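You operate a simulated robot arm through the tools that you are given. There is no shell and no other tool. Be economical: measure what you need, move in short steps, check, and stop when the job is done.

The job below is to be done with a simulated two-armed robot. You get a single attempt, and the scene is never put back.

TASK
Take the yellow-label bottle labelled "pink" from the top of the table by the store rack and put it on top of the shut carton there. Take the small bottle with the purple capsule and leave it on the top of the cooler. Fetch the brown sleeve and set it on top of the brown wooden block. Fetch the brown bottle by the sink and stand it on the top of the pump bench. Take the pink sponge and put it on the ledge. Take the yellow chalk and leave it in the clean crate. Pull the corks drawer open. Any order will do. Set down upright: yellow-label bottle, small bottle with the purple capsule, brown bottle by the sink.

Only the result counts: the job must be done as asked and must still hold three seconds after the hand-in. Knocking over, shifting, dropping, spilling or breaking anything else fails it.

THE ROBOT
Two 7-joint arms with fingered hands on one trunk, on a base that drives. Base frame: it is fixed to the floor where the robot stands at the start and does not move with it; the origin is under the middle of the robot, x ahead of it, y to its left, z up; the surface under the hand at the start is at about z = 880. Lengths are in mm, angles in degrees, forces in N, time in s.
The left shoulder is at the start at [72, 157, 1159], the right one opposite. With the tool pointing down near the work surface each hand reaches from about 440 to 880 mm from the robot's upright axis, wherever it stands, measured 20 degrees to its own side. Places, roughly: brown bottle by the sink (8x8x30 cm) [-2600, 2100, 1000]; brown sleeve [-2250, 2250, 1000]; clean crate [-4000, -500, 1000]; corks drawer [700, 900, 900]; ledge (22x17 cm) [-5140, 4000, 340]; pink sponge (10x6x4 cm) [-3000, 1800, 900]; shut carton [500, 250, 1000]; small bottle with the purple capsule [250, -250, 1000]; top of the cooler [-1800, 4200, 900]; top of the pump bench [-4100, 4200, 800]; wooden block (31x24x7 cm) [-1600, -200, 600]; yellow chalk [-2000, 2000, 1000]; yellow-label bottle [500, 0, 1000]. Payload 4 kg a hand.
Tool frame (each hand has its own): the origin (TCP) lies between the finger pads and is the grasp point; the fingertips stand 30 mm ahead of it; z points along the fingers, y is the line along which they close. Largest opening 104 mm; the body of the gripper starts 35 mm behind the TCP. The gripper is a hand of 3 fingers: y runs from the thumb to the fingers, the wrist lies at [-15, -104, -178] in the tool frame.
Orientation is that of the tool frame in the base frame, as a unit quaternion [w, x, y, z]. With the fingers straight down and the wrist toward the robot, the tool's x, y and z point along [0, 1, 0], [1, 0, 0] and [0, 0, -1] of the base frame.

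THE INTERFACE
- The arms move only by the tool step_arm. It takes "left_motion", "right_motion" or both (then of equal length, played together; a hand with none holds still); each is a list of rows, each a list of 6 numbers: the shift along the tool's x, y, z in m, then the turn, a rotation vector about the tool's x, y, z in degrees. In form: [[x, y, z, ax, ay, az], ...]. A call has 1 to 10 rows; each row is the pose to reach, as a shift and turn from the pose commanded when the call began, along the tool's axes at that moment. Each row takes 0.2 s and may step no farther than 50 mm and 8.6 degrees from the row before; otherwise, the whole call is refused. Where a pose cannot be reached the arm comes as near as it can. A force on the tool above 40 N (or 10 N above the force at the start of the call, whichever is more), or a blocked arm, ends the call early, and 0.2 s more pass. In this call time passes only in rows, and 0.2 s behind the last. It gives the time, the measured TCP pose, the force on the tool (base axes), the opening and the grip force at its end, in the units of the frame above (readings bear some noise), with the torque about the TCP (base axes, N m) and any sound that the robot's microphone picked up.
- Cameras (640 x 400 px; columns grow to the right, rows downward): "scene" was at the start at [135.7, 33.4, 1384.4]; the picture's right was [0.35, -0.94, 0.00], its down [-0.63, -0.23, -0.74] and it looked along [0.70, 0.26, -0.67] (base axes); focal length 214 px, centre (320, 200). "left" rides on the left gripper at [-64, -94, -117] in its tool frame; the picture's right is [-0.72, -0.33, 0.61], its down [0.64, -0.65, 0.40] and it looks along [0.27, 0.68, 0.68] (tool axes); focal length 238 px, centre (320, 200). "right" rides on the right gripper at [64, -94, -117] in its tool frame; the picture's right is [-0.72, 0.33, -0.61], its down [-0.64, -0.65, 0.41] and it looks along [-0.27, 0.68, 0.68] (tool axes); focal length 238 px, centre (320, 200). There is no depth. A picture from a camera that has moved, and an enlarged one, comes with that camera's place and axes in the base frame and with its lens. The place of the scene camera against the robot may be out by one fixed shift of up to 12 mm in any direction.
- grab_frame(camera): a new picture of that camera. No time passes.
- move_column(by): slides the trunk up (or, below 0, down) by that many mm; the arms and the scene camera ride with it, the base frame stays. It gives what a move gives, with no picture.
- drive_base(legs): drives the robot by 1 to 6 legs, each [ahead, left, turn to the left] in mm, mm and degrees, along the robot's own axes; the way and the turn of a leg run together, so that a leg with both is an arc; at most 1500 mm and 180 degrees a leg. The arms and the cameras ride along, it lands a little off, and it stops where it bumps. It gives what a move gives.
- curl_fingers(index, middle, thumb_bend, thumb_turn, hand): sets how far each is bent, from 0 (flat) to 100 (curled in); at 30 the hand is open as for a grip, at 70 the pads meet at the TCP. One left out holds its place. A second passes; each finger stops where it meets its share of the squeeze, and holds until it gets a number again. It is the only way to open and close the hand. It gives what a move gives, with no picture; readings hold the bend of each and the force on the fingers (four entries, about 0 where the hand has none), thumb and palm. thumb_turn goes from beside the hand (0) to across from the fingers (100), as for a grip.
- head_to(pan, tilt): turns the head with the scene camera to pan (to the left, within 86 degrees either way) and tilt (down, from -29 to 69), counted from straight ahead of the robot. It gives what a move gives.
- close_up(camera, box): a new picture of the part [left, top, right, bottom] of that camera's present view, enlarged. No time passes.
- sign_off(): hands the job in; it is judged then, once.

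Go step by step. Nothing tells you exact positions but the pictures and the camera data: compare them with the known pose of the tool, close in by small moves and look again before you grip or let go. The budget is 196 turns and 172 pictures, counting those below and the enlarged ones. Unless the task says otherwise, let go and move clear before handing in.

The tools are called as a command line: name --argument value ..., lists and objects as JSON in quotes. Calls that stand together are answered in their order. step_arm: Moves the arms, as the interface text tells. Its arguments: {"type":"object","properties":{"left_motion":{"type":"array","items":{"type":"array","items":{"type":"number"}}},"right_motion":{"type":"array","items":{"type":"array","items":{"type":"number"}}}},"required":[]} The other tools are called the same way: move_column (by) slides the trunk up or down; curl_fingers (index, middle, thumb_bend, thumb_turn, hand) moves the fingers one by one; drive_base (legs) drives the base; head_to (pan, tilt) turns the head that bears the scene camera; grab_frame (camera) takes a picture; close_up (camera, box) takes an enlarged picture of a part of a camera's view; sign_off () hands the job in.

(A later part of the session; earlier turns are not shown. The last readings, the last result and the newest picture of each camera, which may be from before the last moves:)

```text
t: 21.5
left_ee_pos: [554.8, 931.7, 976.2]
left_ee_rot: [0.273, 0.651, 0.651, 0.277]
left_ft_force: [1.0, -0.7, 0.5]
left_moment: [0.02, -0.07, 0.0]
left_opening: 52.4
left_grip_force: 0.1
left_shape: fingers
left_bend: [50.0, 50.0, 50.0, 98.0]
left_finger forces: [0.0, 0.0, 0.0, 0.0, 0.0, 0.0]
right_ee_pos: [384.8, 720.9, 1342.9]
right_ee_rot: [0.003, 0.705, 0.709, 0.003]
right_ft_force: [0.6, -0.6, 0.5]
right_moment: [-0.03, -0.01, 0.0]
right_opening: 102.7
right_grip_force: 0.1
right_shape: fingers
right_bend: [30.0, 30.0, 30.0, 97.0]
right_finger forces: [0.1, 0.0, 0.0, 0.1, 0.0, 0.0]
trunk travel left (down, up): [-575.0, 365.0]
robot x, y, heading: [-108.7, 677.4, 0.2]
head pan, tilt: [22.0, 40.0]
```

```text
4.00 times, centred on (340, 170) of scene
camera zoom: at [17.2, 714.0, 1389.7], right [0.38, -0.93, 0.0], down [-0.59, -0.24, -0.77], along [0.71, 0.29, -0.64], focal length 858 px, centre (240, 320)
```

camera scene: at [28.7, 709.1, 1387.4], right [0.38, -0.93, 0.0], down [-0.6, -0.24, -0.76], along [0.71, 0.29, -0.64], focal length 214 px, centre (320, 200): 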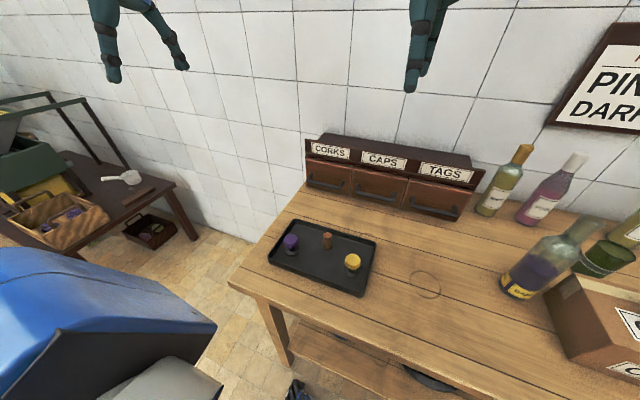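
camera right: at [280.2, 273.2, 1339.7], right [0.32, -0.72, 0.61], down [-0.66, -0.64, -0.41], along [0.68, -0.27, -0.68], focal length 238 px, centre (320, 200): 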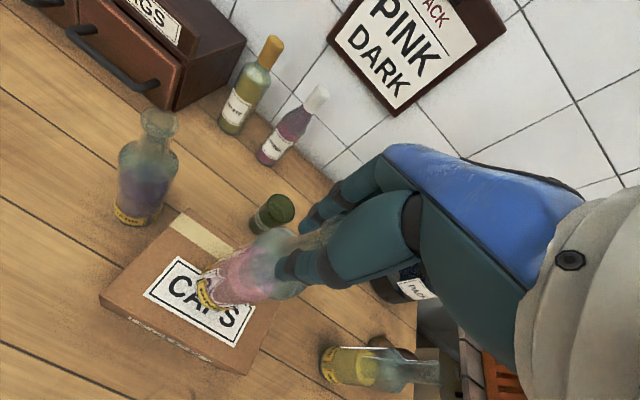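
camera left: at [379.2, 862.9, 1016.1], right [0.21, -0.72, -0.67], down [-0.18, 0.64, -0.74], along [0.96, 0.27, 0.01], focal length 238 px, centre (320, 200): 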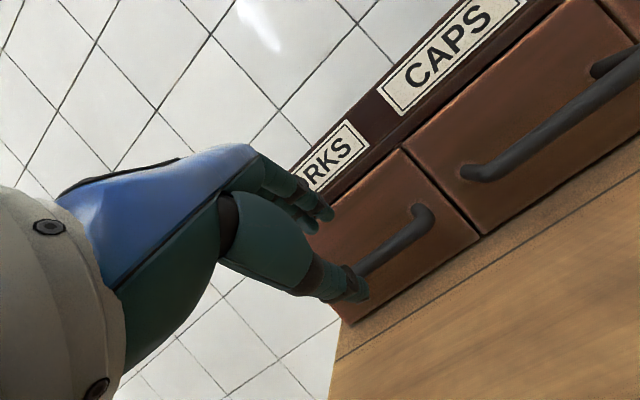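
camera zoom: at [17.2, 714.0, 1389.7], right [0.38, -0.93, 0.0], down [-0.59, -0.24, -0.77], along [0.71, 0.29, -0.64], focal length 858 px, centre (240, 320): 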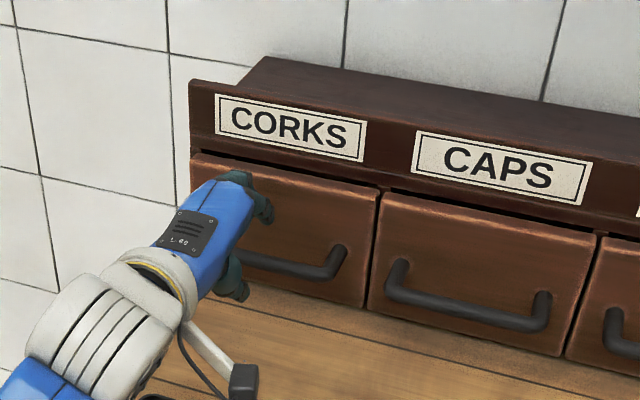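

The arm falls a bit short at this reach, so I'll edge the base forward a little.

drive_base --legs '[[15, 0, 0]]'

close_up --camera "left" --box '[240, 120, 480, 340]'

```text
t: 22.3
left_ee_pos: [562.9, 925.5, 978.8]
left_ee_rot: [0.274, 0.65, 0.65, 0.281]
left_ft_force: [0.5, 0.5, -0.4]
left_moment: [-0.04, 0.02, 0.01]
left_opening: 52.2
left_grip_force: 0.1
left_shape: fingers
left_bend: [50.0, 50.0, 50.0, 98.0]
left_finger forces: [0.0, 0.1, 0.0, 0.0, 0.0, 0.1]
right_ee_pos: [391.2, 714.4, 1346.9]
right_ee_rot: [0.005, 0.706, 0.708, 0.008]
right_ft_force: [0.3, 0.4, -0.3]
right_moment: [-0.01, -0.03, 0.02]
right_opening: 102.9
right_grip_force: 0.0
right_shape: fingers
right_bend: [30.0, 30.0, 30.0, 97.0]
right_finger forces: [0.1, 0.1, 0.0, 0.1, 0.0, 0.0]
trunk travel left (down, up): [-575.0, 365.0]
robot x, y, heading: [-88.8, 678.9, 0.3]
head pan, tilt: [22.0, 40.0]
```

```text
1.82 times, centred on (360, 230) of left
camera zoom: at [413.2, 859.4, 994.2], right [0.22, -0.71, -0.67], down [-0.16, 0.65, -0.75], along [0.96, 0.27, 0.02], focal length 433 px, centre (247, 146)
```

zoom: 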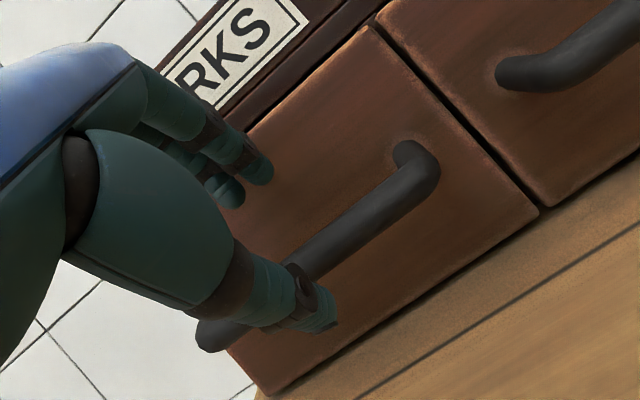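

The trunk seems to lean slightly, so I suspect the elbow touches something. Looking at the left arm.

head_to --pan 40 --tilt 60

grab_frame --camera "scene"

```text
t: 23.1
left_ee_pos: [562.8, 925.7, 979.6]
left_ee_rot: [0.273, 0.651, 0.65, 0.281]
left_ft_force: [0.7, -0.2, 0.6]
left_moment: [0.02, -0.02, 0.0]
left_opening: 52.7
left_grip_force: 0.1
left_shape: fingers
left_bend: [50.0, 50.0, 50.0, 98.0]
left_finger forces: [0.0, 0.0, 0.0, 0.0, 0.1, 0.0]
right_ee_pos: [393.0, 714.2, 1345.9]
right_ee_rot: [0.004, 0.705, 0.709, 0.008]
right_ft_force: [-0.6, -0.4, -0.4]
right_moment: [-0.03, 0.01, 0.04]
right_opening: 102.9
right_grip_force: 0.1
right_shape: fingers
right_bend: [30.0, 30.0, 30.0, 97.0]
right_finger forces: [0.1, 0.0, 0.1, 0.1, 0.1, 0.0]
trunk travel left (down, up): [-575.0, 365.0]
robot x, y, heading: [-94.7, 674.1, 0.3]
head pan, tilt: [40.0, 60.0]
```

```text
136 pictures are left
camera scene: at [-7.8, 716.9, 1363.2], right [0.65, -0.76, 0.01], down [-0.65, -0.56, -0.51], along [0.4, 0.33, -0.86], focal length 214 px, centre (320, 200)
```

scene: 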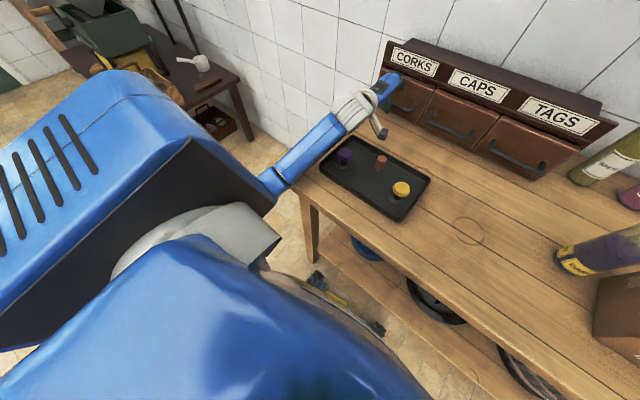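

The forearm is low over the table corner and likely pressing it. I'll raise the trunk and then lower the hand relative to it, so the elbow rides higher.

move_column --by 170

step_arm --left_motion '[[0.0, -0.025, 0.025, 0, 0, 0], [0.0, -0.05, 0.05, 0, 0, 0], [0.0, -0.075, 0.075, 0, 0, 0], [0, -0.1, 0.1, 0, 0, 0]]'

grab_frame --camera "scene"

close_up --camera "left" --box '[240, 120, 480, 340]'

```text
t: 25.1
left_ee_pos: [577.3, 928.4, 1136.6]
left_ee_rot: [0.27, 0.653, 0.653, 0.273]
left_ft_force: [1.3, -0.2, 0.3]
left_moment: [0.0, -0.03, 0.0]
left_opening: 52.2
left_grip_force: 0.1
left_shape: fingers
left_bend: [50.0, 50.0, 50.0, 97.0]
left_finger forces: [0.1, 0.0, 0.1, 0.0, 0.1, 0.0]
right_ee_pos: [413.2, 719.9, 1507.0]
right_ee_rot: [-0.001, 0.707, 0.707, 0.001]
right_ft_force: [-0.4, -0.4, -1.0]
right_moment: [-0.03, 0.0, 0.02]
right_opening: 102.4
right_grip_force: 0.0
right_shape: fingers
right_bend: [30.0, 30.0, 30.0, 97.0]
right_finger forces: [0.1, 0.1, 0.1, 0.0, 0.0, 0.0]
trunk travel left (down, up): [-745.0, 195.0]
robot x, y, heading: [-94.5, 673.1, 0.1]
head pan, tilt: [40.0, 60.0]
```

```text
t: 26.1
left_ee_pos: [574.6, 929.8, 995.9]
left_ee_rot: [0.27, 0.651, 0.653, 0.276]
left_ft_force: [-0.6, 0.6, 3.4]
left_moment: [-0.05, -0.19, 0.03]
left_opening: 57.1
left_grip_force: 1.8
left_shape: fingers
left_bend: [46.0, 50.0, 50.0, 97.0]
left_finger forces: [3.8, 0.1, 0.1, 0.0, 0.1, 0.0]
right_ee_pos: [407.3, 718.3, 1508.3]
right_ee_rot: [0.002, 0.706, 0.709, 0.003]
right_ft_force: [-0.2, 0.1, 0.6]
right_moment: [0.01, -0.06, -0.01]
right_opening: 102.4
right_grip_force: 0.1
right_shape: fingers
right_bend: [30.0, 30.0, 30.0, 97.0]
right_finger forces: [0.0, 0.0, 0.0, 0.0, 0.0, 0.0]
trunk travel left (down, up): [-745.0, 195.0]
robot x, y, heading: [-91.1, 672.7, 0.3]
head pan, tilt: [40.0, 60.0]
```

```text
135 pictures are left
camera scene: at [11.5, 721.4, 1531.2], right [0.65, -0.76, 0.0], down [-0.66, -0.56, -0.5], along [0.38, 0.32, -0.87], focal length 214 px, centre (320, 200)
```

scene: 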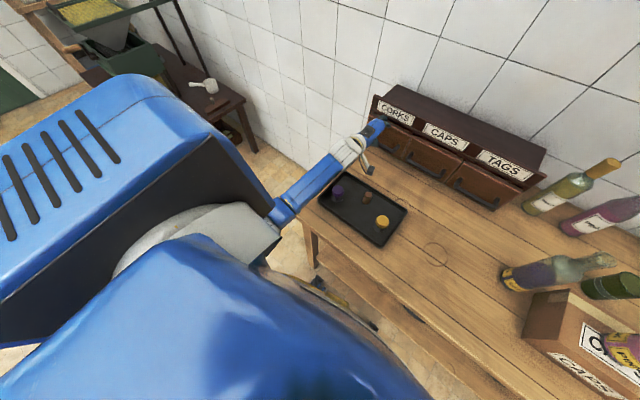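

```text
1.82 times, centred on (360, 230) of left
camera zoom: at [425.2, 863.6, 1012.5], right [0.21, -0.71, -0.67], down [-0.17, 0.64, -0.74], along [0.96, 0.27, 0.01], focal length 433 px, centre (247, 146)
```

zoom: 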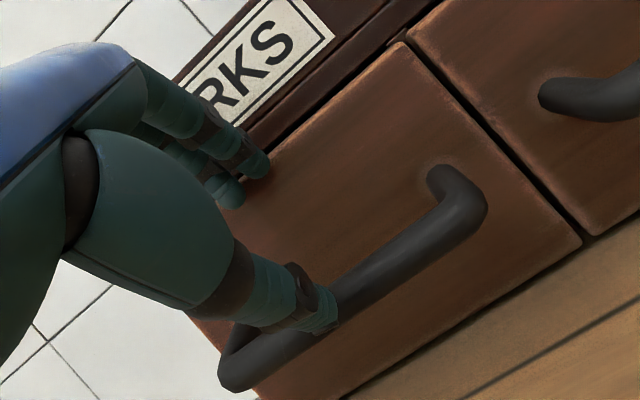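

The index finger just touches the face, so the face is about x 621. I'll back off, narrow the hand and come in over the bar.

step_arm --left_motion '[[-0.002, -0.014, -0.012, 0, 0, 0], [-0.004, -0.0325, 0.007, 0, 0, 0]]'

curl_fingers --hand "left" --index 56 --middle 56 --thumb_bend 50

close_up --camera "left" --box '[240, 120, 480, 340]'

```text
t: 26.7
left_ee_pos: [560.9, 926.3, 966.8]
left_ee_rot: [0.269, 0.653, 0.654, 0.273]
left_ft_force: [-0.1, 0.3, 0.6]
left_moment: [-0.04, -0.04, 0.0]
left_opening: 52.7
left_grip_force: 0.1
left_shape: fingers
left_bend: [50.0, 50.0, 50.0, 97.0]
left_finger forces: [0.1, 0.0, 0.0, 0.0, 0.1, 0.1]
right_ee_pos: [412.8, 719.1, 1507.0]
right_ee_rot: [0.001, 0.706, 0.708, 0.001]
right_ft_force: [-0.2, -0.2, -0.2]
right_moment: [-0.01, -0.01, -0.01]
right_opening: 102.7
right_grip_force: 0.0
right_shape: fingers
right_bend: [30.0, 30.0, 30.0, 97.0]
right_finger forces: [0.1, 0.0, 0.0, 0.0, 0.1, 0.1]
trunk travel left (down, up): [-745.0, 195.0]
robot x, y, heading: [-93.8, 674.0, 0.6]
head pan, tilt: [40.0, 60.0]
```

```text
t: 27.7
left_ee_pos: [561.8, 926.4, 967.3]
left_ee_rot: [0.268, 0.653, 0.654, 0.273]
left_ft_force: [-0.7, -0.1, 0.4]
left_moment: [0.0, 0.0, -0.03]
left_opening: 44.6
left_grip_force: 0.0
left_shape: fingers
left_bend: [56.0, 56.0, 50.0, 97.0]
left_finger forces: [0.1, 0.1, 0.1, 0.0, 0.1, 0.0]
right_ee_pos: [413.0, 720.5, 1506.8]
right_ee_rot: [0.0, 0.706, 0.708, 0.0]
right_ft_force: [0.6, -0.3, 0.4]
right_moment: [0.01, 0.01, -0.01]
right_opening: 103.1
right_grip_force: 0.0
right_shape: fingers
right_bend: [30.0, 30.0, 30.0, 97.0]
right_finger forces: [0.1, 0.0, 0.0, 0.0, 0.0, 0.0]
trunk travel left (down, up): [-745.0, 195.0]
robot x, y, heading: [-89.7, 679.8, 0.5]
head pan, tilt: [40.0, 60.0]
```

```text
1.82 times, centred on (360, 230) of left
camera zoom: at [412.4, 859.5, 983.7], right [0.21, -0.72, -0.67], down [-0.18, 0.64, -0.74], along [0.96, 0.27, 0.01], focal length 433 px, centre (247, 146)
```

zoom: 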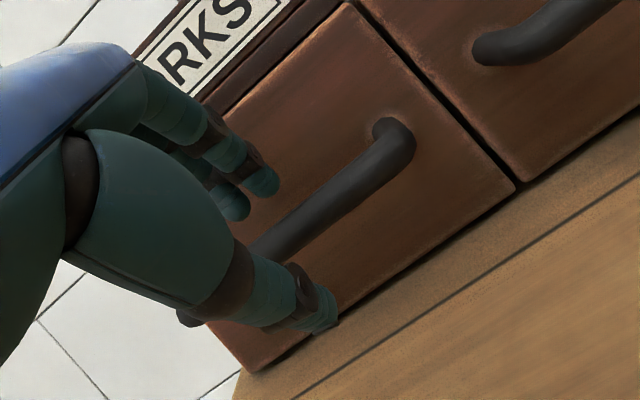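

step_arm --left_motion '[[0, 0.012, 0.012, 0, 0, 0], [0, 0.004, 0.021, 0, 0, 0]]'

close_up --camera "left" --box '[240, 120, 480, 340]'

```text
t: 28.3
left_ee_pos: [581.1, 925.9, 954.7]
left_ee_rot: [0.268, 0.653, 0.653, 0.273]
left_ft_force: [0.2, 0.8, -0.8]
left_moment: [0.0, 0.0, -0.02]
left_opening: 44.8
left_grip_force: 0.0
left_shape: fingers
left_bend: [56.0, 56.0, 50.0, 97.0]
left_finger forces: [0.0, 0.0, 0.0, 0.1, 0.1, 0.0]
right_ee_pos: [413.6, 718.9, 1506.2]
right_ee_rot: [-0.001, 0.706, 0.708, 0.001]
right_ft_force: [-0.3, 0.8, -1.1]
right_moment: [-0.04, -0.02, 0.02]
right_opening: 102.7
right_grip_force: 0.0
right_shape: fingers
right_bend: [30.0, 30.0, 30.0, 97.0]
right_finger forces: [0.0, 0.0, 0.0, 0.0, 0.0, 0.0]
trunk travel left (down, up): [-745.0, 195.0]
robot x, y, heading: [-93.1, 677.9, 0.1]
head pan, tilt: [40.0, 60.0]
```

```text
1.82 times, centred on (360, 230) of left
camera zoom: at [430.7, 859.5, 971.6], right [0.21, -0.71, -0.67], down [-0.18, 0.64, -0.74], along [0.96, 0.27, 0.01], focal length 433 px, centre (247, 146)
```

zoom: 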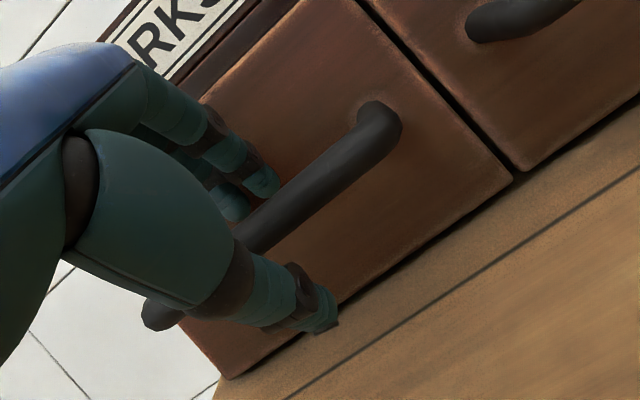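

The bar lies between fingertips and thumb. Closing.

curl_fingers --hand "left" --index 80 --middle 80 --thumb_bend 75

close_up --camera "left" --box '[240, 120, 480, 340]'

```text
t: 29.3
left_ee_pos: [580.1, 926.1, 951.4]
left_ee_rot: [0.267, 0.654, 0.654, 0.27]
left_ft_force: [-1.3, -1.9, -14.9]
left_moment: [0.01, 0.01, -0.17]
left_opening: 1.1
left_grip_force: 19.2
left_shape: fingers
left_bend: [78.0, 77.0, 69.0, 97.0]
left_finger forces: [10.1, 9.2, 0.0, 0.0, 19.1, 0.0]
right_ee_pos: [414.5, 720.5, 1505.7]
right_ee_rot: [0.0, 0.706, 0.708, 0.0]
right_ft_force: [0.2, 0.6, -0.3]
right_moment: [0.01, 0.02, -0.02]
right_opening: 102.6
right_grip_force: 0.0
right_shape: fingers
right_bend: [30.0, 30.0, 30.0, 97.0]
right_finger forces: [0.1, 0.0, 0.1, 0.1, 0.0, 0.0]
trunk travel left (down, up): [-745.0, 195.0]
robot x, y, heading: [-92.0, 678.8, -0.0]
head pan, tilt: [40.0, 60.0]
```

```text
1.82 times, centred on (360, 230) of left
camera zoom: at [431.3, 860.0, 969.7], right [0.2, -0.72, -0.67], down [-0.18, 0.64, -0.74], along [0.96, 0.27, 0.0], focal length 433 px, centre (247, 146)
```

zoom: 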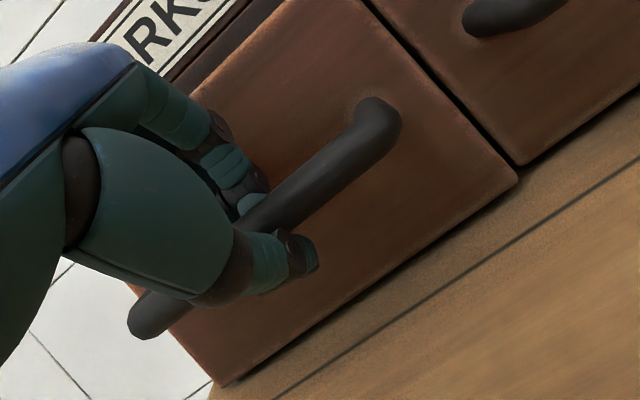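

Gripping the bar. Pull toward me.

step_arm --left_motion '[[0, -0.007, -0.007, 0, 0, 0], [0, -0.014, -0.014, 0, 0, 0], [0, -0.024, -0.024, 0, 0, 0], [0, -0.034, -0.034, 0, 0, 0], [0, -0.044, -0.044, 0, 0, 0]]'

grab_frame --camera "left"

```text
t: 30.5
left_ee_pos: [515.5, 926.4, 951.8]
left_ee_rot: [0.267, 0.653, 0.654, 0.271]
left_ft_force: [0.6, -1.3, -17.8]
left_moment: [-0.01, -0.01, -0.13]
left_opening: 1.5
left_grip_force: 19.4
left_shape: fingers
left_bend: [78.0, 77.0, 68.0, 97.0]
left_finger forces: [10.8, 9.1, 0.0, 0.0, 19.3, 0.1]
right_ee_pos: [414.3, 721.1, 1507.3]
right_ee_rot: [0.0, 0.706, 0.708, 0.0]
right_ft_force: [-0.9, 0.2, 0.2]
right_moment: [-0.02, -0.02, 0.03]
right_opening: 103.0
right_grip_force: 0.0
right_shape: fingers
right_bend: [30.0, 30.0, 30.0, 97.0]
right_finger forces: [0.0, 0.1, 0.1, 0.0, 0.1, 0.0]
trunk travel left (down, up): [-745.0, 195.0]
robot x, y, heading: [-94.7, 675.6, 0.3]
head pan, tilt: [40.0, 60.0]
```

```text
130 pictures are left
camera left: at [366.9, 859.9, 970.1], right [0.2, -0.72, -0.67], down [-0.18, 0.64, -0.74], along [0.96, 0.27, 0.0], focal length 238 px, centre (320, 200)
```

left: 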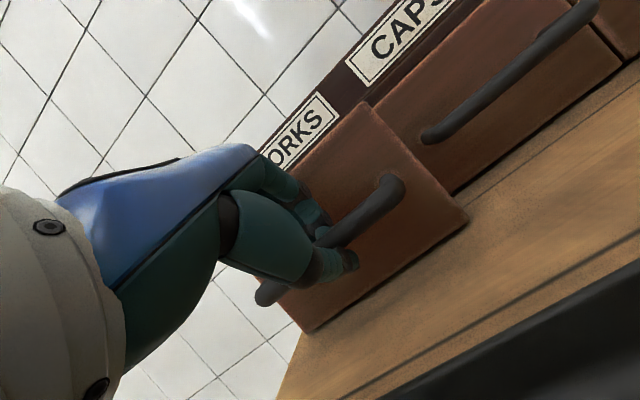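

It slides. Pull another 50 mm; the tray is still clear.

step_arm --left_motion '[[0, -0.01, -0.01, 0, 0, 0], [0, -0.02, -0.02, 0, 0, 0], [0, -0.03, -0.03, 0, 0, 0], [0, -0.036, -0.036, 0, 0, 0]]'

grab_frame --camera "left"

grab_frame --camera "scene"

```text
t: 31.5
left_ee_pos: [466.5, 925.5, 953.7]
left_ee_rot: [0.267, 0.654, 0.654, 0.271]
left_ft_force: [0.9, -4.6, -19.2]
left_moment: [-0.01, -0.01, -0.19]
left_opening: 2.2
left_grip_force: 19.9
left_shape: fingers
left_bend: [78.0, 77.0, 68.0, 96.0]
left_finger forces: [10.3, 9.1, 0.0, 0.0, 19.8, 0.0]
right_ee_pos: [416.3, 719.3, 1505.1]
right_ee_rot: [-0.002, 0.706, 0.708, 0.0]
right_ft_force: [-0.1, -0.2, 0.1]
right_moment: [-0.02, -0.01, 0.01]
right_opening: 102.8
right_grip_force: 0.0
right_shape: fingers
right_bend: [30.0, 30.0, 30.0, 97.0]
right_finger forces: [0.1, 0.0, 0.0, 0.1, 0.0, 0.0]
trunk travel left (down, up): [-745.0, 195.0]
robot x, y, heading: [-92.0, 674.8, 0.2]
head pan, tilt: [40.0, 60.0]
```

```text
129 pictures are left
camera left: at [317.9, 860.2, 970.6], right [0.2, -0.72, -0.67], down [-0.18, 0.64, -0.74], along [0.96, 0.27, 0.0], focal length 238 px, centre (320, 200)
```

left: 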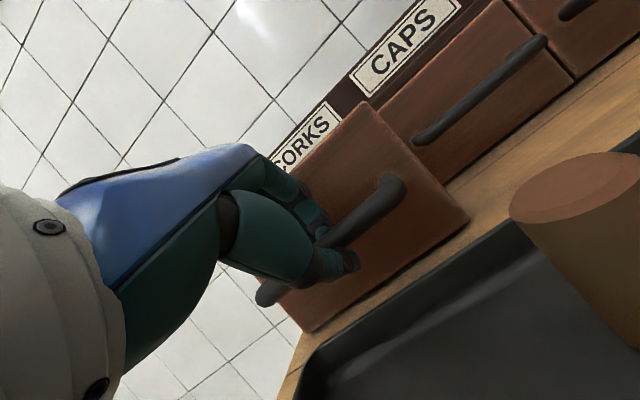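

```text
128 pictures are left
camera scene: at [20.9, 722.2, 1530.2], right [0.65, -0.76, 0.0], down [-0.66, -0.56, -0.5], along [0.38, 0.32, -0.87], focal length 214 px, centre (320, 200)
```

scene: 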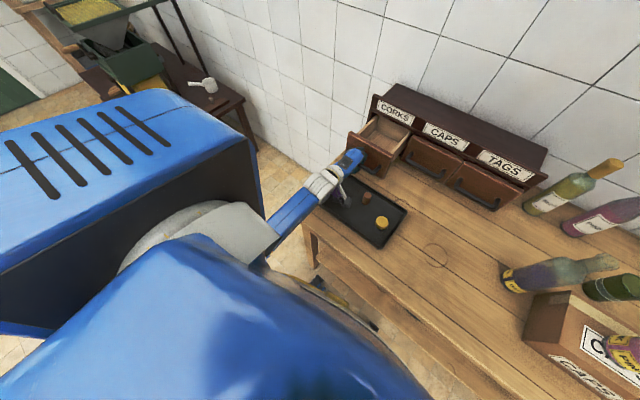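

The corks drawer is open about 115 mm, the tray rim some 45 mm away; I'll take 22 mm more, then release.

step_arm --left_motion '[[0, -0.008, -0.008, 0, 0, 0], [0, -0.016, -0.016, 0, 0, 0]]'

curl_fingers --hand "left" --index 50 --middle 50 --thumb_bend 50

close_up --camera "left" --box '[200, 120, 480, 360]'

```text
t: 32.1
left_ee_pos: [445.9, 927.1, 953.4]
left_ee_rot: [0.266, 0.654, 0.654, 0.271]
left_ft_force: [1.4, -5.6, -21.0]
left_moment: [0.02, -0.03, -0.1]
left_opening: 2.4
left_grip_force: 19.6
left_shape: fingers
left_bend: [78.0, 77.0, 68.0, 96.0]
left_finger forces: [9.5, 8.6, 0.0, 0.0, 20.2, 0.0]
right_ee_pos: [416.1, 720.3, 1504.3]
right_ee_rot: [-0.001, 0.706, 0.708, 0.0]
right_ft_force: [0.8, 0.2, -1.0]
right_moment: [0.02, -0.01, 0.01]
right_opening: 103.0
right_grip_force: 0.0
right_shape: fingers
right_bend: [30.0, 30.0, 30.0, 97.0]
right_finger forces: [0.0, 0.1, 0.0, 0.1, 0.0, 0.1]
trunk travel left (down, up): [-745.0, 195.0]
robot x, y, heading: [-93.3, 673.4, 0.3]
head pan, tilt: [40.0, 60.0]
```

```text
t: 33.1
left_ee_pos: [442.0, 925.3, 956.7]
left_ee_rot: [0.27, 0.653, 0.653, 0.273]
left_ft_force: [1.3, -0.4, -0.3]
left_moment: [-0.01, -0.03, 0.02]
left_opening: 50.3
left_grip_force: 0.6
left_shape: fingers
left_bend: [50.0, 50.0, 51.0, 98.0]
left_finger forces: [0.1, 0.0, 0.1, 0.0, 1.1, 0.0]
right_ee_pos: [412.9, 719.8, 1506.1]
right_ee_rot: [0.0, 0.706, 0.709, 0.001]
right_ft_force: [-1.3, 0.1, 0.7]
right_moment: [-0.04, -0.04, -0.01]
right_opening: 102.9
right_grip_force: 0.0
right_shape: fingers
right_bend: [30.0, 30.0, 30.0, 97.0]
right_finger forces: [0.0, 0.1, 0.1, 0.0, 0.1, 0.0]
trunk travel left (down, up): [-745.0, 195.0]
robot x, y, heading: [-91.8, 675.0, -0.0]
head pan, tilt: [40.0, 60.0]
```

```text
1.67 times, centred on (340, 240) of left
camera zoom: at [293.0, 860.3, 974.1], right [0.21, -0.72, -0.67], down [-0.18, 0.64, -0.74], along [0.96, 0.27, 0.01], focal length 397 px, centre (287, 133)
```

zoom: 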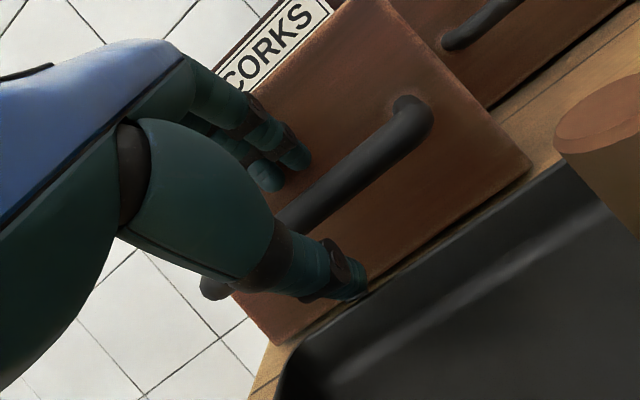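

Retreating along the fingers, up and away.

step_arm --left_motion '[[0, 0, -0.03, 0, 0, 0], [0, 0, -0.07, 0, 0, 0], [0, 0.03, -0.1, 7, 0, 0], [0, 0.06, -0.13, 15, 0, 0], [0, 0.09, -0.16, 22, 0, 0], [0, 0.12, -0.19, 30, 0, 0], [0, 0.15, -0.22, 38, 0, 0], [0, 0.18, -0.25, 45, 0, 0]]'

head_to --pan 10 --tilt 45

grab_frame --camera "scene"

```text
t: 34.9
left_ee_pos: [393.4, 927.7, 1262.1]
left_ee_rot: [-0.001, 0.706, 0.709, 0.001]
left_ft_force: [0.1, 0.4, -0.6]
left_moment: [0.01, -0.01, 0.01]
left_opening: 52.0
left_grip_force: 0.0
left_shape: fingers
left_bend: [50.0, 50.0, 50.0, 98.0]
left_finger forces: [0.0, 0.1, 0.0, 0.1, 0.0, 0.1]
right_ee_pos: [411.6, 722.5, 1507.4]
right_ee_rot: [0.0, 0.707, 0.708, 0.001]
right_ft_force: [0.3, 0.3, 0.2]
right_moment: [-0.02, 0.02, -0.05]
right_opening: 102.6
right_grip_force: 0.1
right_shape: fingers
right_bend: [30.0, 30.0, 30.0, 97.0]
right_finger forces: [0.0, 0.0, 0.0, 0.1, 0.1, 0.0]
trunk travel left (down, up): [-745.0, 195.0]
robot x, y, heading: [-89.8, 675.7, 0.1]
head pan, tilt: [40.0, 60.0]
```

```text
t: 35.8
left_ee_pos: [393.7, 926.8, 1260.7]
left_ee_rot: [-0.001, 0.706, 0.708, 0.002]
left_ft_force: [-0.4, 0.0, 0.3]
left_moment: [-0.02, 0.0, -0.02]
left_opening: 52.0
left_grip_force: 0.0
left_shape: fingers
left_bend: [50.0, 50.0, 50.0, 98.0]
left_finger forces: [0.1, 0.1, 0.0, 0.0, 0.1, 0.0]
right_ee_pos: [412.3, 721.5, 1507.4]
right_ee_rot: [0.001, 0.706, 0.709, 0.001]
right_ft_force: [-0.5, -0.5, 0.2]
right_moment: [-0.03, -0.02, -0.03]
right_opening: 103.0
right_grip_force: 0.2
right_shape: fingers
right_bend: [30.0, 30.0, 30.0, 97.0]
right_finger forces: [0.1, 0.0, 0.1, 0.1, 0.0, 0.0]
trunk travel left (down, up): [-745.0, 195.0]
robot x, y, heading: [-91.3, 674.8, 0.0]
head pan, tilt: [10.0, 45.0]
```

```text
126 pictures are left
camera scene: at [45.5, 695.5, 1550.0], right [0.18, -0.98, 0.0], down [-0.7, -0.13, -0.71], along [0.69, 0.12, -0.71], focal length 214 px, centre (320, 200)
```

scene: 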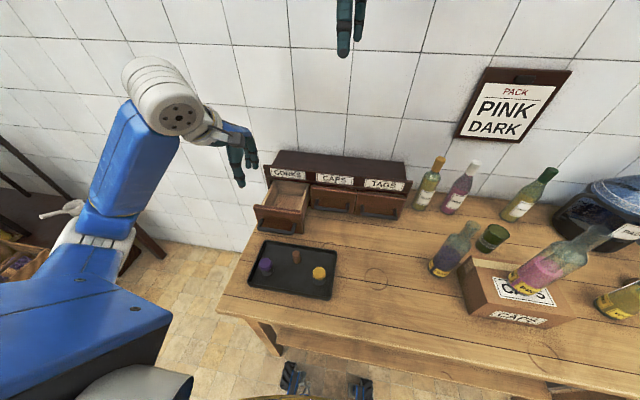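

The drawer is open and all else is in place. Next the purple-capsule bottle: raise the left hand, back off, and drive right so the right hand comes over it.

step_arm --left_motion '[[0, 0, -0.05, 0, 0, 0], [0, 0, -0.1, 0, 0, 0], [0, 0, -0.15, 0, 0, 0]]'

drive_base --legs '[[-140, 0, 0], [0, -885, 0]]'

head_to --pan -10 --tilt 50

grab_frame --camera "right"

grab_frame --camera "scene"

```text
t: 36.6
left_ee_pos: [391.6, 923.1, 1413.8]
left_ee_rot: [-0.002, 0.706, 0.708, 0.002]
left_ft_force: [-0.3, -1.0, 0.0]
left_moment: [0.01, 0.01, -0.01]
left_opening: 51.6
left_grip_force: 0.0
left_shape: fingers
left_bend: [50.0, 50.0, 50.0, 98.0]
left_finger forces: [0.1, 0.1, 0.0, 0.0, 0.0, 0.0]
right_ee_pos: [411.9, 719.8, 1506.8]
right_ee_rot: [0.001, 0.706, 0.708, 0.001]
right_ft_force: [1.1, 0.1, -0.2]
right_moment: [-0.01, -0.01, -0.01]
right_opening: 103.0
right_grip_force: 0.1
right_shape: fingers
right_bend: [30.0, 30.0, 30.0, 97.0]
right_finger forces: [0.1, 0.0, 0.1, 0.0, 0.1, 0.1]
trunk travel left (down, up): [-745.0, 195.0]
robot x, y, heading: [-96.2, 674.8, 0.1]
head pan, tilt: [10.0, 45.0]
```

```text
t: 42.1
left_ee_pos: [252.4, 58.0, 1412.7]
left_ee_rot: [0.0, 0.711, 0.703, 0.001]
left_ft_force: [0.8, 0.7, -0.1]
left_moment: [-0.03, -0.03, 0.02]
left_opening: 51.8
left_grip_force: 0.1
left_shape: fingers
left_bend: [50.0, 50.0, 50.0, 98.0]
left_finger forces: [0.1, 0.0, 0.0, 0.1, 0.0, 0.1]
right_ee_pos: [266.7, -147.4, 1506.4]
right_ee_rot: [0.001, 0.712, 0.703, 0.0]
right_ft_force: [0.4, -0.2, 0.0]
right_moment: [-0.01, -0.01, -0.01]
right_opening: 102.7
right_grip_force: 0.0
right_shape: fingers
right_bend: [30.0, 30.0, 30.0, 97.0]
right_finger forces: [0.1, 0.0, 0.0, 0.0, 0.1, 0.1]
trunk travel left (down, up): [-745.0, 195.0]
robot x, y, heading: [-237.4, -188.7, -0.5]
head pan, tilt: [10.0, 45.0]
```

```text
t: 43.0
left_ee_pos: [247.8, 55.6, 1414.2]
left_ee_rot: [0.0, 0.711, 0.703, 0.002]
left_ft_force: [0.0, -0.1, -0.3]
left_moment: [-0.05, 0.0, -0.01]
left_opening: 51.8
left_grip_force: 0.0
left_shape: fingers
left_bend: [50.0, 50.0, 50.0, 98.0]
left_finger forces: [0.1, 0.0, 0.0, 0.1, 0.0, 0.0]
right_ee_pos: [265.7, -149.5, 1506.2]
right_ee_rot: [0.0, 0.712, 0.703, 0.002]
right_ft_force: [0.0, 0.2, -0.1]
right_moment: [-0.04, -0.01, 0.01]
right_opening: 102.6
right_grip_force: 0.1
right_shape: fingers
right_bend: [30.0, 30.0, 30.0, 97.0]
right_finger forces: [0.1, 0.1, 0.0, 0.0, 0.0, 0.0]
trunk travel left (down, up): [-745.0, 195.0]
robot x, y, heading: [-237.4, -186.2, -0.8]
head pan, tilt: [-10.0, 50.0]
```

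```text
125 pictures are left
camera right: at [172.1, -84.7, 1623.9], right [0.32, -0.72, 0.61], down [-0.66, -0.63, -0.41], along [0.68, -0.28, -0.68], focal length 238 px, centre (320, 200)
```

right: 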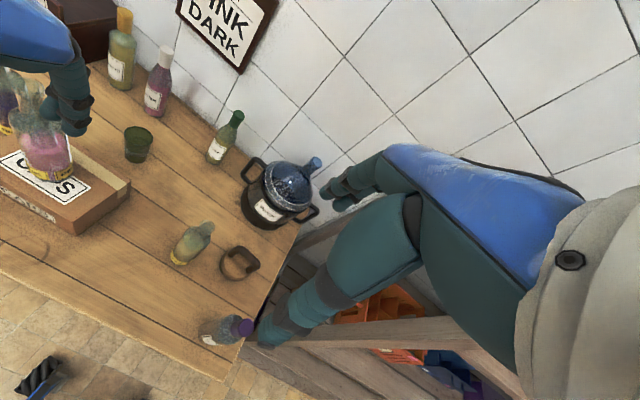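

```text
124 pictures are left
camera scene: at [-104.5, -196.6, 1543.2], right [-0.18, -0.98, 0.0], down [-0.75, 0.14, -0.64], along [0.63, -0.12, -0.77], focal length 214 px, centre (320, 200)
```

scene: 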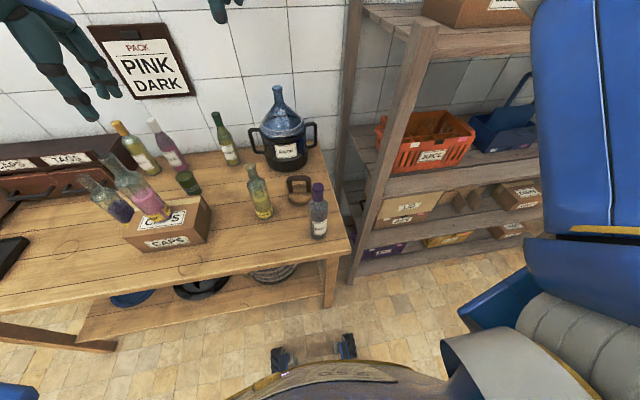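

The purple-capsule bottle is at about (268, -268), top around z 1130. I'll bring the right hand above it.

step_arm --right_motion '[[-0.02, 0, 0.04, 0, 0, 0], [-0.04, 0, 0.08, 0, 0, 0], [-0.06, 0, 0.12, 0, 0, 0], [-0.08, 0, 0.16, 0, 0, 0], [-0.1, 0, 0.2, 0, 0, 0], [-0.116, 0, 0.24, 0, 0, 0], [-0.116, 0, 0.28, 0, 0, 0]]'

grab_frame --camera "right"

close_up --camera "scene" --box '[240, 130, 400, 270]'

```text
t: 44.5
left_ee_pos: [250.1, 50.8, 1414.3]
left_ee_rot: [-0.002, 0.712, 0.702, 0.003]
left_ft_force: [-0.3, -0.7, 0.4]
left_moment: [-0.01, 0.01, 0.0]
left_opening: 51.5
left_grip_force: 0.0
left_shape: fingers
left_bend: [50.0, 50.0, 50.0, 98.0]
left_finger forces: [0.0, 0.0, 0.0, 0.0, 0.1, 0.0]
right_ee_pos: [264.6, -267.2, 1223.8]
right_ee_rot: [-0.001, 0.711, 0.703, 0.002]
right_ft_force: [-0.2, -0.4, -0.9]
right_moment: [-0.03, 0.01, 0.02]
right_opening: 102.6
right_grip_force: 0.0
right_shape: fingers
right_bend: [30.0, 30.0, 30.0, 97.0]
right_finger forces: [0.0, 0.0, 0.1, 0.1, 0.1, 0.0]
trunk travel left (down, up): [-745.0, 195.0]
robot x, y, heading: [-237.3, -188.3, -0.7]
head pan, tilt: [-10.0, 50.0]
```

```text
123 pictures are left
camera right: at [170.1, -202.8, 1340.0], right [0.32, -0.73, 0.61], down [-0.66, -0.63, -0.41], along [0.68, -0.27, -0.68], focal length 238 px, centre (320, 200)
```

right: 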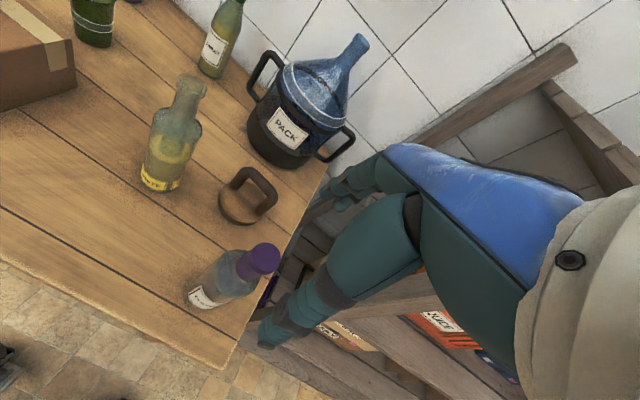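

```text
2.86 times, centred on (320, 200) of scene
camera zoom: at [-103.9, -200.3, 1543.1], right [-0.19, -0.98, 0.0], down [-0.75, 0.14, -0.64], along [0.63, -0.12, -0.77], focal length 613 px, centre (320, 200)
```

zoom: 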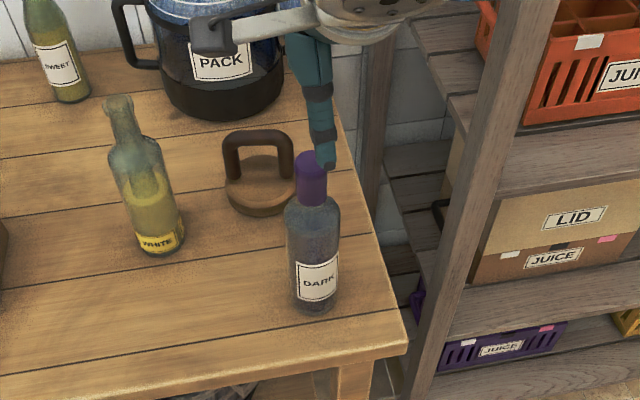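

step_arm --right_motion '[[0.001, 0.005, 0.045, 0, 0, 0], [0.001, 0.005, 0.08, 0, 0, 0]]'

grab_frame --camera "right"

close_up --camera "scene" --box '[240, 130, 400, 270]'

```text
t: 45.1
left_ee_pos: [250.1, 53.0, 1413.9]
left_ee_rot: [-0.002, 0.712, 0.703, 0.002]
left_ft_force: [0.0, -0.7, -0.4]
left_moment: [-0.02, -0.01, 0.01]
left_opening: 51.8
left_grip_force: 0.0
left_shape: fingers
left_bend: [50.0, 50.0, 50.0, 98.0]
left_finger forces: [0.0, 0.1, 0.0, 0.1, 0.0, 0.0]
right_ee_pos: [272.9, -267.3, 1145.0]
right_ee_rot: [-0.001, 0.712, 0.702, 0.002]
right_ft_force: [0.2, 1.2, 0.9]
right_moment: [0.0, 0.04, 0.03]
right_opening: 102.9
right_grip_force: 0.0
right_shape: fingers
right_bend: [30.0, 30.0, 30.0, 97.0]
right_finger forces: [0.1, 0.0, 0.0, 0.1, 0.0, 0.0]
trunk travel left (down, up): [-745.0, 195.0]
robot x, y, heading: [-236.9, -190.0, -0.7]
head pan, tilt: [-10.0, 50.0]
```

```text
121 pictures are left
camera right: at [179.5, -202.1, 1261.4], right [0.32, -0.72, 0.61], down [-0.66, -0.63, -0.41], along [0.68, -0.27, -0.68], focal length 238 px, centre (320, 200)
```

right: 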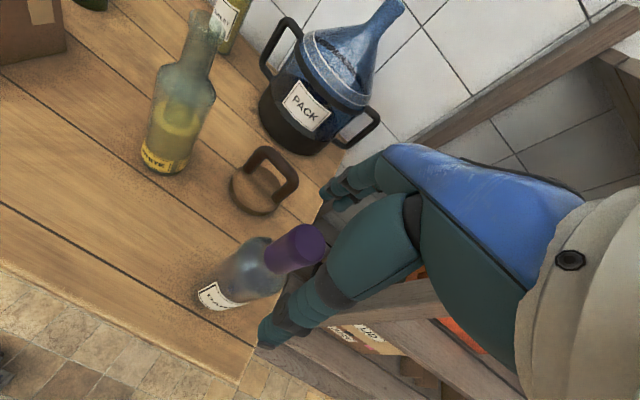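

```text
2.86 times, centred on (320, 200) of scene
camera zoom: at [-103.0, -198.7, 1543.0], right [-0.19, -0.98, 0.0], down [-0.76, 0.14, -0.64], along [0.63, -0.12, -0.77], focal length 613 px, centre (320, 200)
```

zoom: 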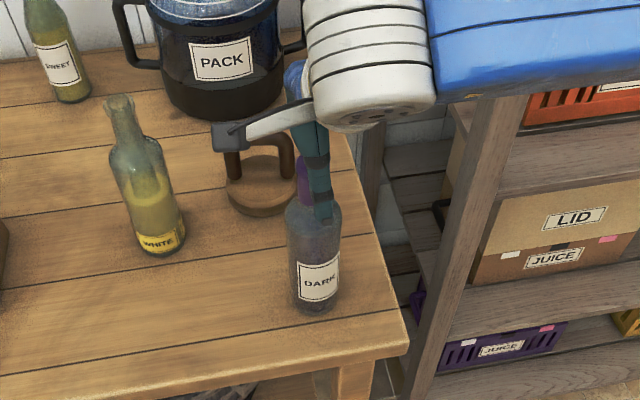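

step_arm --right_motion '[[0.005, -0.002, 0.02, 0, 0, 0], [0.005, -0.002, 0.037, 0, 0, 0]]'

close_up --camera "right" --box '[180, 140, 400, 360]'

```text
t: 45.8
left_ee_pos: [250.1, 53.5, 1413.5]
left_ee_rot: [-0.002, 0.711, 0.703, 0.002]
left_ft_force: [0.7, 0.3, 0.3]
left_moment: [0.0, -0.02, -0.04]
left_opening: 51.5
left_grip_force: 0.1
left_shape: fingers
left_bend: [50.0, 50.0, 50.0, 98.0]
left_finger forces: [0.1, 0.1, 0.0, 0.1, 0.1, 0.1]
right_ee_pos: [267.9, -260.8, 1107.9]
right_ee_rot: [-0.001, 0.712, 0.702, 0.001]
right_ft_force: [-0.3, -0.6, -0.6]
right_moment: [0.01, 0.04, 0.03]
right_opening: 102.6
right_grip_force: 0.1
right_shape: fingers
right_bend: [30.0, 30.0, 30.0, 97.0]
right_finger forces: [0.0, 0.0, 0.1, 0.0, 0.1, 0.1]
trunk travel left (down, up): [-745.0, 195.0]
robot x, y, heading: [-237.7, -185.6, -0.3]
head pan, tilt: [-10.0, 50.0]
```

```text
1.82 times, centred on (290, 250) of right
camera zoom: at [175.5, -197.0, 1224.5], right [0.32, -0.72, 0.61], down [-0.66, -0.63, -0.41], along [0.68, -0.28, -0.68], focal length 433 px, centre (374, 109)
```

zoom: 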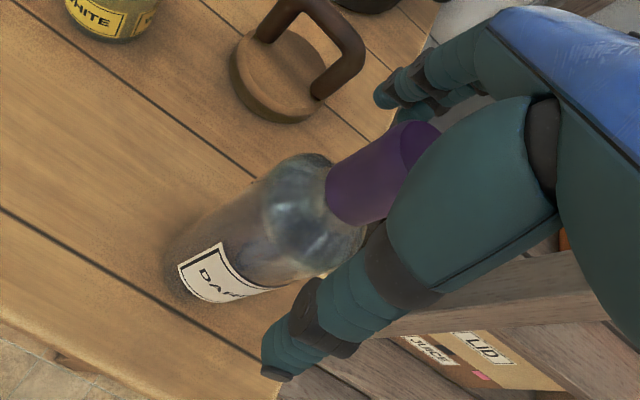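

The capsule is between thumb and fingers. Closing and lifting.

curl_fingers --hand "right" --index 75 --middle 75 --thumb_bend 75

step_arm --right_motion '[[0, 0, -0.01, 0, 0, 0], [0, 0, -0.03, 0, 0, 0], [0, 0, -0.07, 0, 0, 0], [0, 0, -0.12, 0, 0, 0], [0, 0, -0.16, 0, 0, 0]]'

grab_frame --camera "right"

grab_frame --camera "scene"

```text
t: 46.8
left_ee_pos: [249.9, 52.8, 1413.6]
left_ee_rot: [-0.001, 0.711, 0.703, 0.002]
left_ft_force: [0.1, 0.1, 0.9]
left_moment: [0.03, -0.02, 0.0]
left_opening: 51.8
left_grip_force: 0.0
left_shape: fingers
left_bend: [50.0, 50.0, 50.0, 98.0]
left_finger forces: [0.0, 0.0, 0.0, 0.0, 0.1, 0.1]
right_ee_pos: [267.7, -262.0, 1107.7]
right_ee_rot: [0.001, 0.712, 0.703, 0.0]
right_ft_force: [0.1, -0.3, 0.1]
right_moment: [0.05, 0.03, -0.01]
right_opening: 17.0
right_grip_force: 17.1
right_shape: fingers
right_bend: [73.0, 64.0, 64.0, 95.0]
right_finger forces: [8.8, 9.3, 0.0, 0.0, 16.2, 0.0]
trunk travel left (down, up): [-745.0, 195.0]
robot x, y, heading: [-238.4, -187.5, -0.5]
head pan, tilt: [-10.0, 50.0]
```

```text
t: 48.0
left_ee_pos: [249.2, 54.3, 1413.7]
left_ee_rot: [0.0, 0.712, 0.703, 0.003]
left_ft_force: [-0.5, 0.3, 0.6]
left_moment: [-0.01, -0.04, -0.02]
left_opening: 51.7
left_grip_force: 0.2
left_shape: fingers
left_bend: [50.0, 50.0, 50.0, 98.0]
left_finger forces: [0.0, 0.1, 0.0, 0.0, 0.1, 0.0]
right_ee_pos: [266.8, -258.5, 1270.8]
right_ee_rot: [0.0, 0.711, 0.703, 0.001]
right_ft_force: [-0.7, 0.6, -6.6]
right_moment: [0.05, 0.05, 0.01]
right_opening: 16.3
right_grip_force: 16.3
right_shape: fingers
right_bend: [73.0, 64.0, 64.0, 95.0]
right_finger forces: [8.1, 9.3, 0.0, 0.1, 15.8, 0.0]
trunk travel left (down, up): [-745.0, 195.0]
robot x, y, heading: [-239.3, -182.4, -0.8]
head pan, tilt: [-10.0, 50.0]
```

```text
118 pictures are left
camera right: at [174.4, -194.9, 1387.8], right [0.32, -0.72, 0.61], down [-0.66, -0.63, -0.41], along [0.68, -0.28, -0.68], focal length 238 px, centre (320, 200)
```

right: 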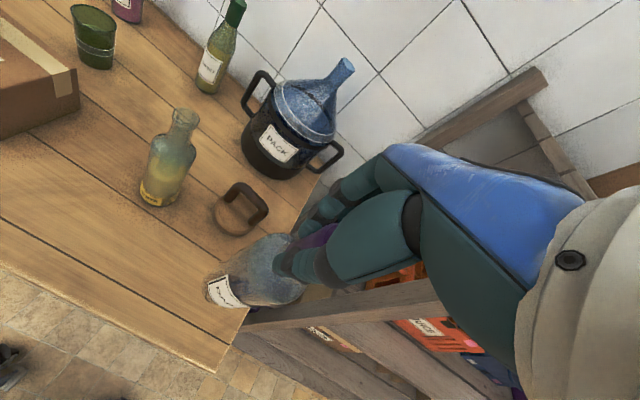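

```text
117 pictures are left
camera scene: at [-104.3, -198.0, 1543.0], right [-0.19, -0.98, 0.0], down [-0.75, 0.14, -0.64], along [0.63, -0.12, -0.77], focal length 214 px, centre (320, 200)
```

scene: 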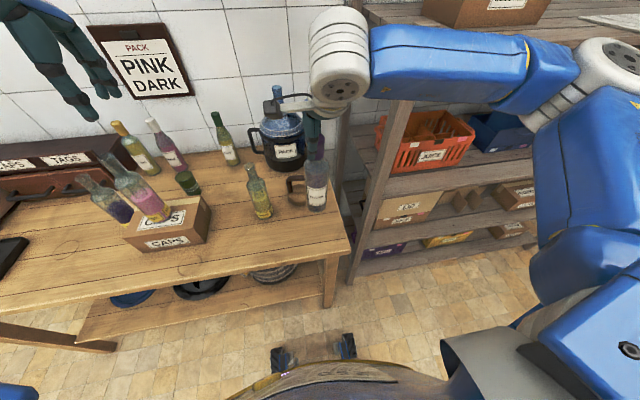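

The bottle is held upright. I'll back off, turn left by 90°, and survey the room.

drive_base --legs '[[-380, 0, 0], [0, 0, 100]]'

head_to --pan 40 --tilt 15

grab_frame --camera "scene"

head_to --pan -10 --tilt 10

grab_frame --camera "scene"

```text
t: 54.6
left_ee_pos: [-946.4, 244.9, 1413.5]
left_ee_rot: [-0.003, -0.1, 0.995, 0.001]
left_ft_force: [0.4, -0.2, 0.1]
left_moment: [-0.02, -0.04, 0.0]
left_opening: 51.8
left_grip_force: 0.0
left_shape: fingers
left_bend: [50.0, 50.0, 50.0, 98.0]
left_finger forces: [0.0, 0.0, 0.0, 0.0, 0.0, 0.0]
right_ee_pos: [-646.9, 331.2, 1270.5]
right_ee_rot: [-0.001, -0.1, 0.995, 0.001]
right_ft_force: [0.1, -0.1, -6.8]
right_moment: [0.01, 0.09, -0.01]
right_opening: 15.3
right_grip_force: 17.2
right_shape: fingers
right_bend: [73.0, 64.0, 64.0, 95.0]
right_finger forces: [8.4, 9.6, 0.1, 0.1, 14.6, 0.0]
trunk travel left (down, up): [-745.0, 195.0]
robot x, y, heading: [-613.6, -179.9, 101.6]
head pan, tilt: [-10.0, 50.0]
```

```text
t: 55.8
left_ee_pos: [-948.4, 242.6, 1414.7]
left_ee_rot: [-0.003, -0.101, 0.995, 0.001]
left_ft_force: [0.0, -0.2, 0.2]
left_moment: [-0.01, 0.01, 0.01]
left_opening: 52.0
left_grip_force: 0.0
left_shape: fingers
left_bend: [50.0, 50.0, 50.0, 98.0]
left_finger forces: [0.0, 0.0, 0.0, 0.0, 0.0, 0.0]
right_ee_pos: [-646.5, 325.7, 1271.4]
right_ee_rot: [-0.001, -0.1, 0.995, 0.002]
right_ft_force: [-0.5, -0.1, -6.8]
right_moment: [-0.01, 0.01, 0.01]
right_opening: 15.1
right_grip_force: 15.9
right_shape: fingers
right_bend: [73.0, 64.0, 64.0, 95.0]
right_finger forces: [8.0, 9.8, 0.0, 0.1, 14.7, 0.0]
trunk travel left (down, up): [-745.0, 195.0]
robot x, y, heading: [-609.5, -180.8, 101.4]
head pan, tilt: [40.0, 15.0]
```

```text
116 pictures are left
camera scene: at [-691.7, -67.6, 1596.6], right [0.62, 0.78, 0.0], down [0.2, -0.16, -0.96], along [-0.76, 0.6, -0.26], focal length 214 px, centre (320, 200)
```

scene: 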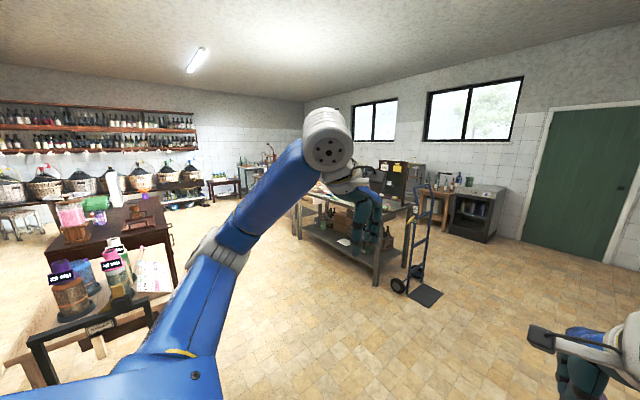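

```text
t: 57.0
left_ee_pos: [-948.2, 242.9, 1414.3]
left_ee_rot: [-0.002, -0.1, 0.995, 0.001]
left_ft_force: [-0.2, 0.0, 0.1]
left_moment: [-0.01, -0.02, -0.03]
left_opening: 51.7
left_grip_force: 0.1
left_shape: fingers
left_bend: [50.0, 50.0, 50.0, 98.0]
left_finger forces: [0.1, 0.1, 0.0, 0.0, 0.0, 0.1]
right_ee_pos: [-647.0, 326.8, 1272.1]
right_ee_rot: [-0.001, -0.101, 0.995, 0.001]
right_ft_force: [-0.4, 0.5, -7.8]
right_moment: [-0.01, 0.0, 0.02]
right_opening: 15.1
right_grip_force: 16.4
right_shape: fingers
right_bend: [73.0, 64.0, 64.0, 95.0]
right_finger forces: [7.8, 9.7, 0.0, 0.0, 14.7, 0.0]
trunk travel left (down, up): [-745.0, 195.0]
robot x, y, heading: [-610.4, -183.3, 101.8]
head pan, tilt: [-10.0, 10.0]
```

```text
115 pictures are left
camera scene: at [-621.1, -32.7, 1604.8], right [1.0, 0.03, 0.0], down [0.01, -0.18, -0.98], along [-0.03, 0.98, -0.18], focal length 214 px, centre (320, 200)
```

scene: 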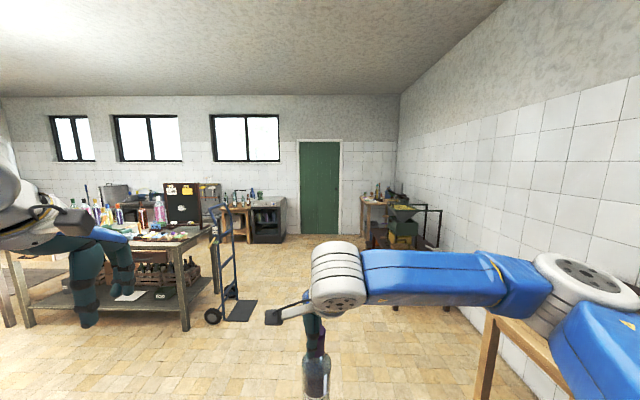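

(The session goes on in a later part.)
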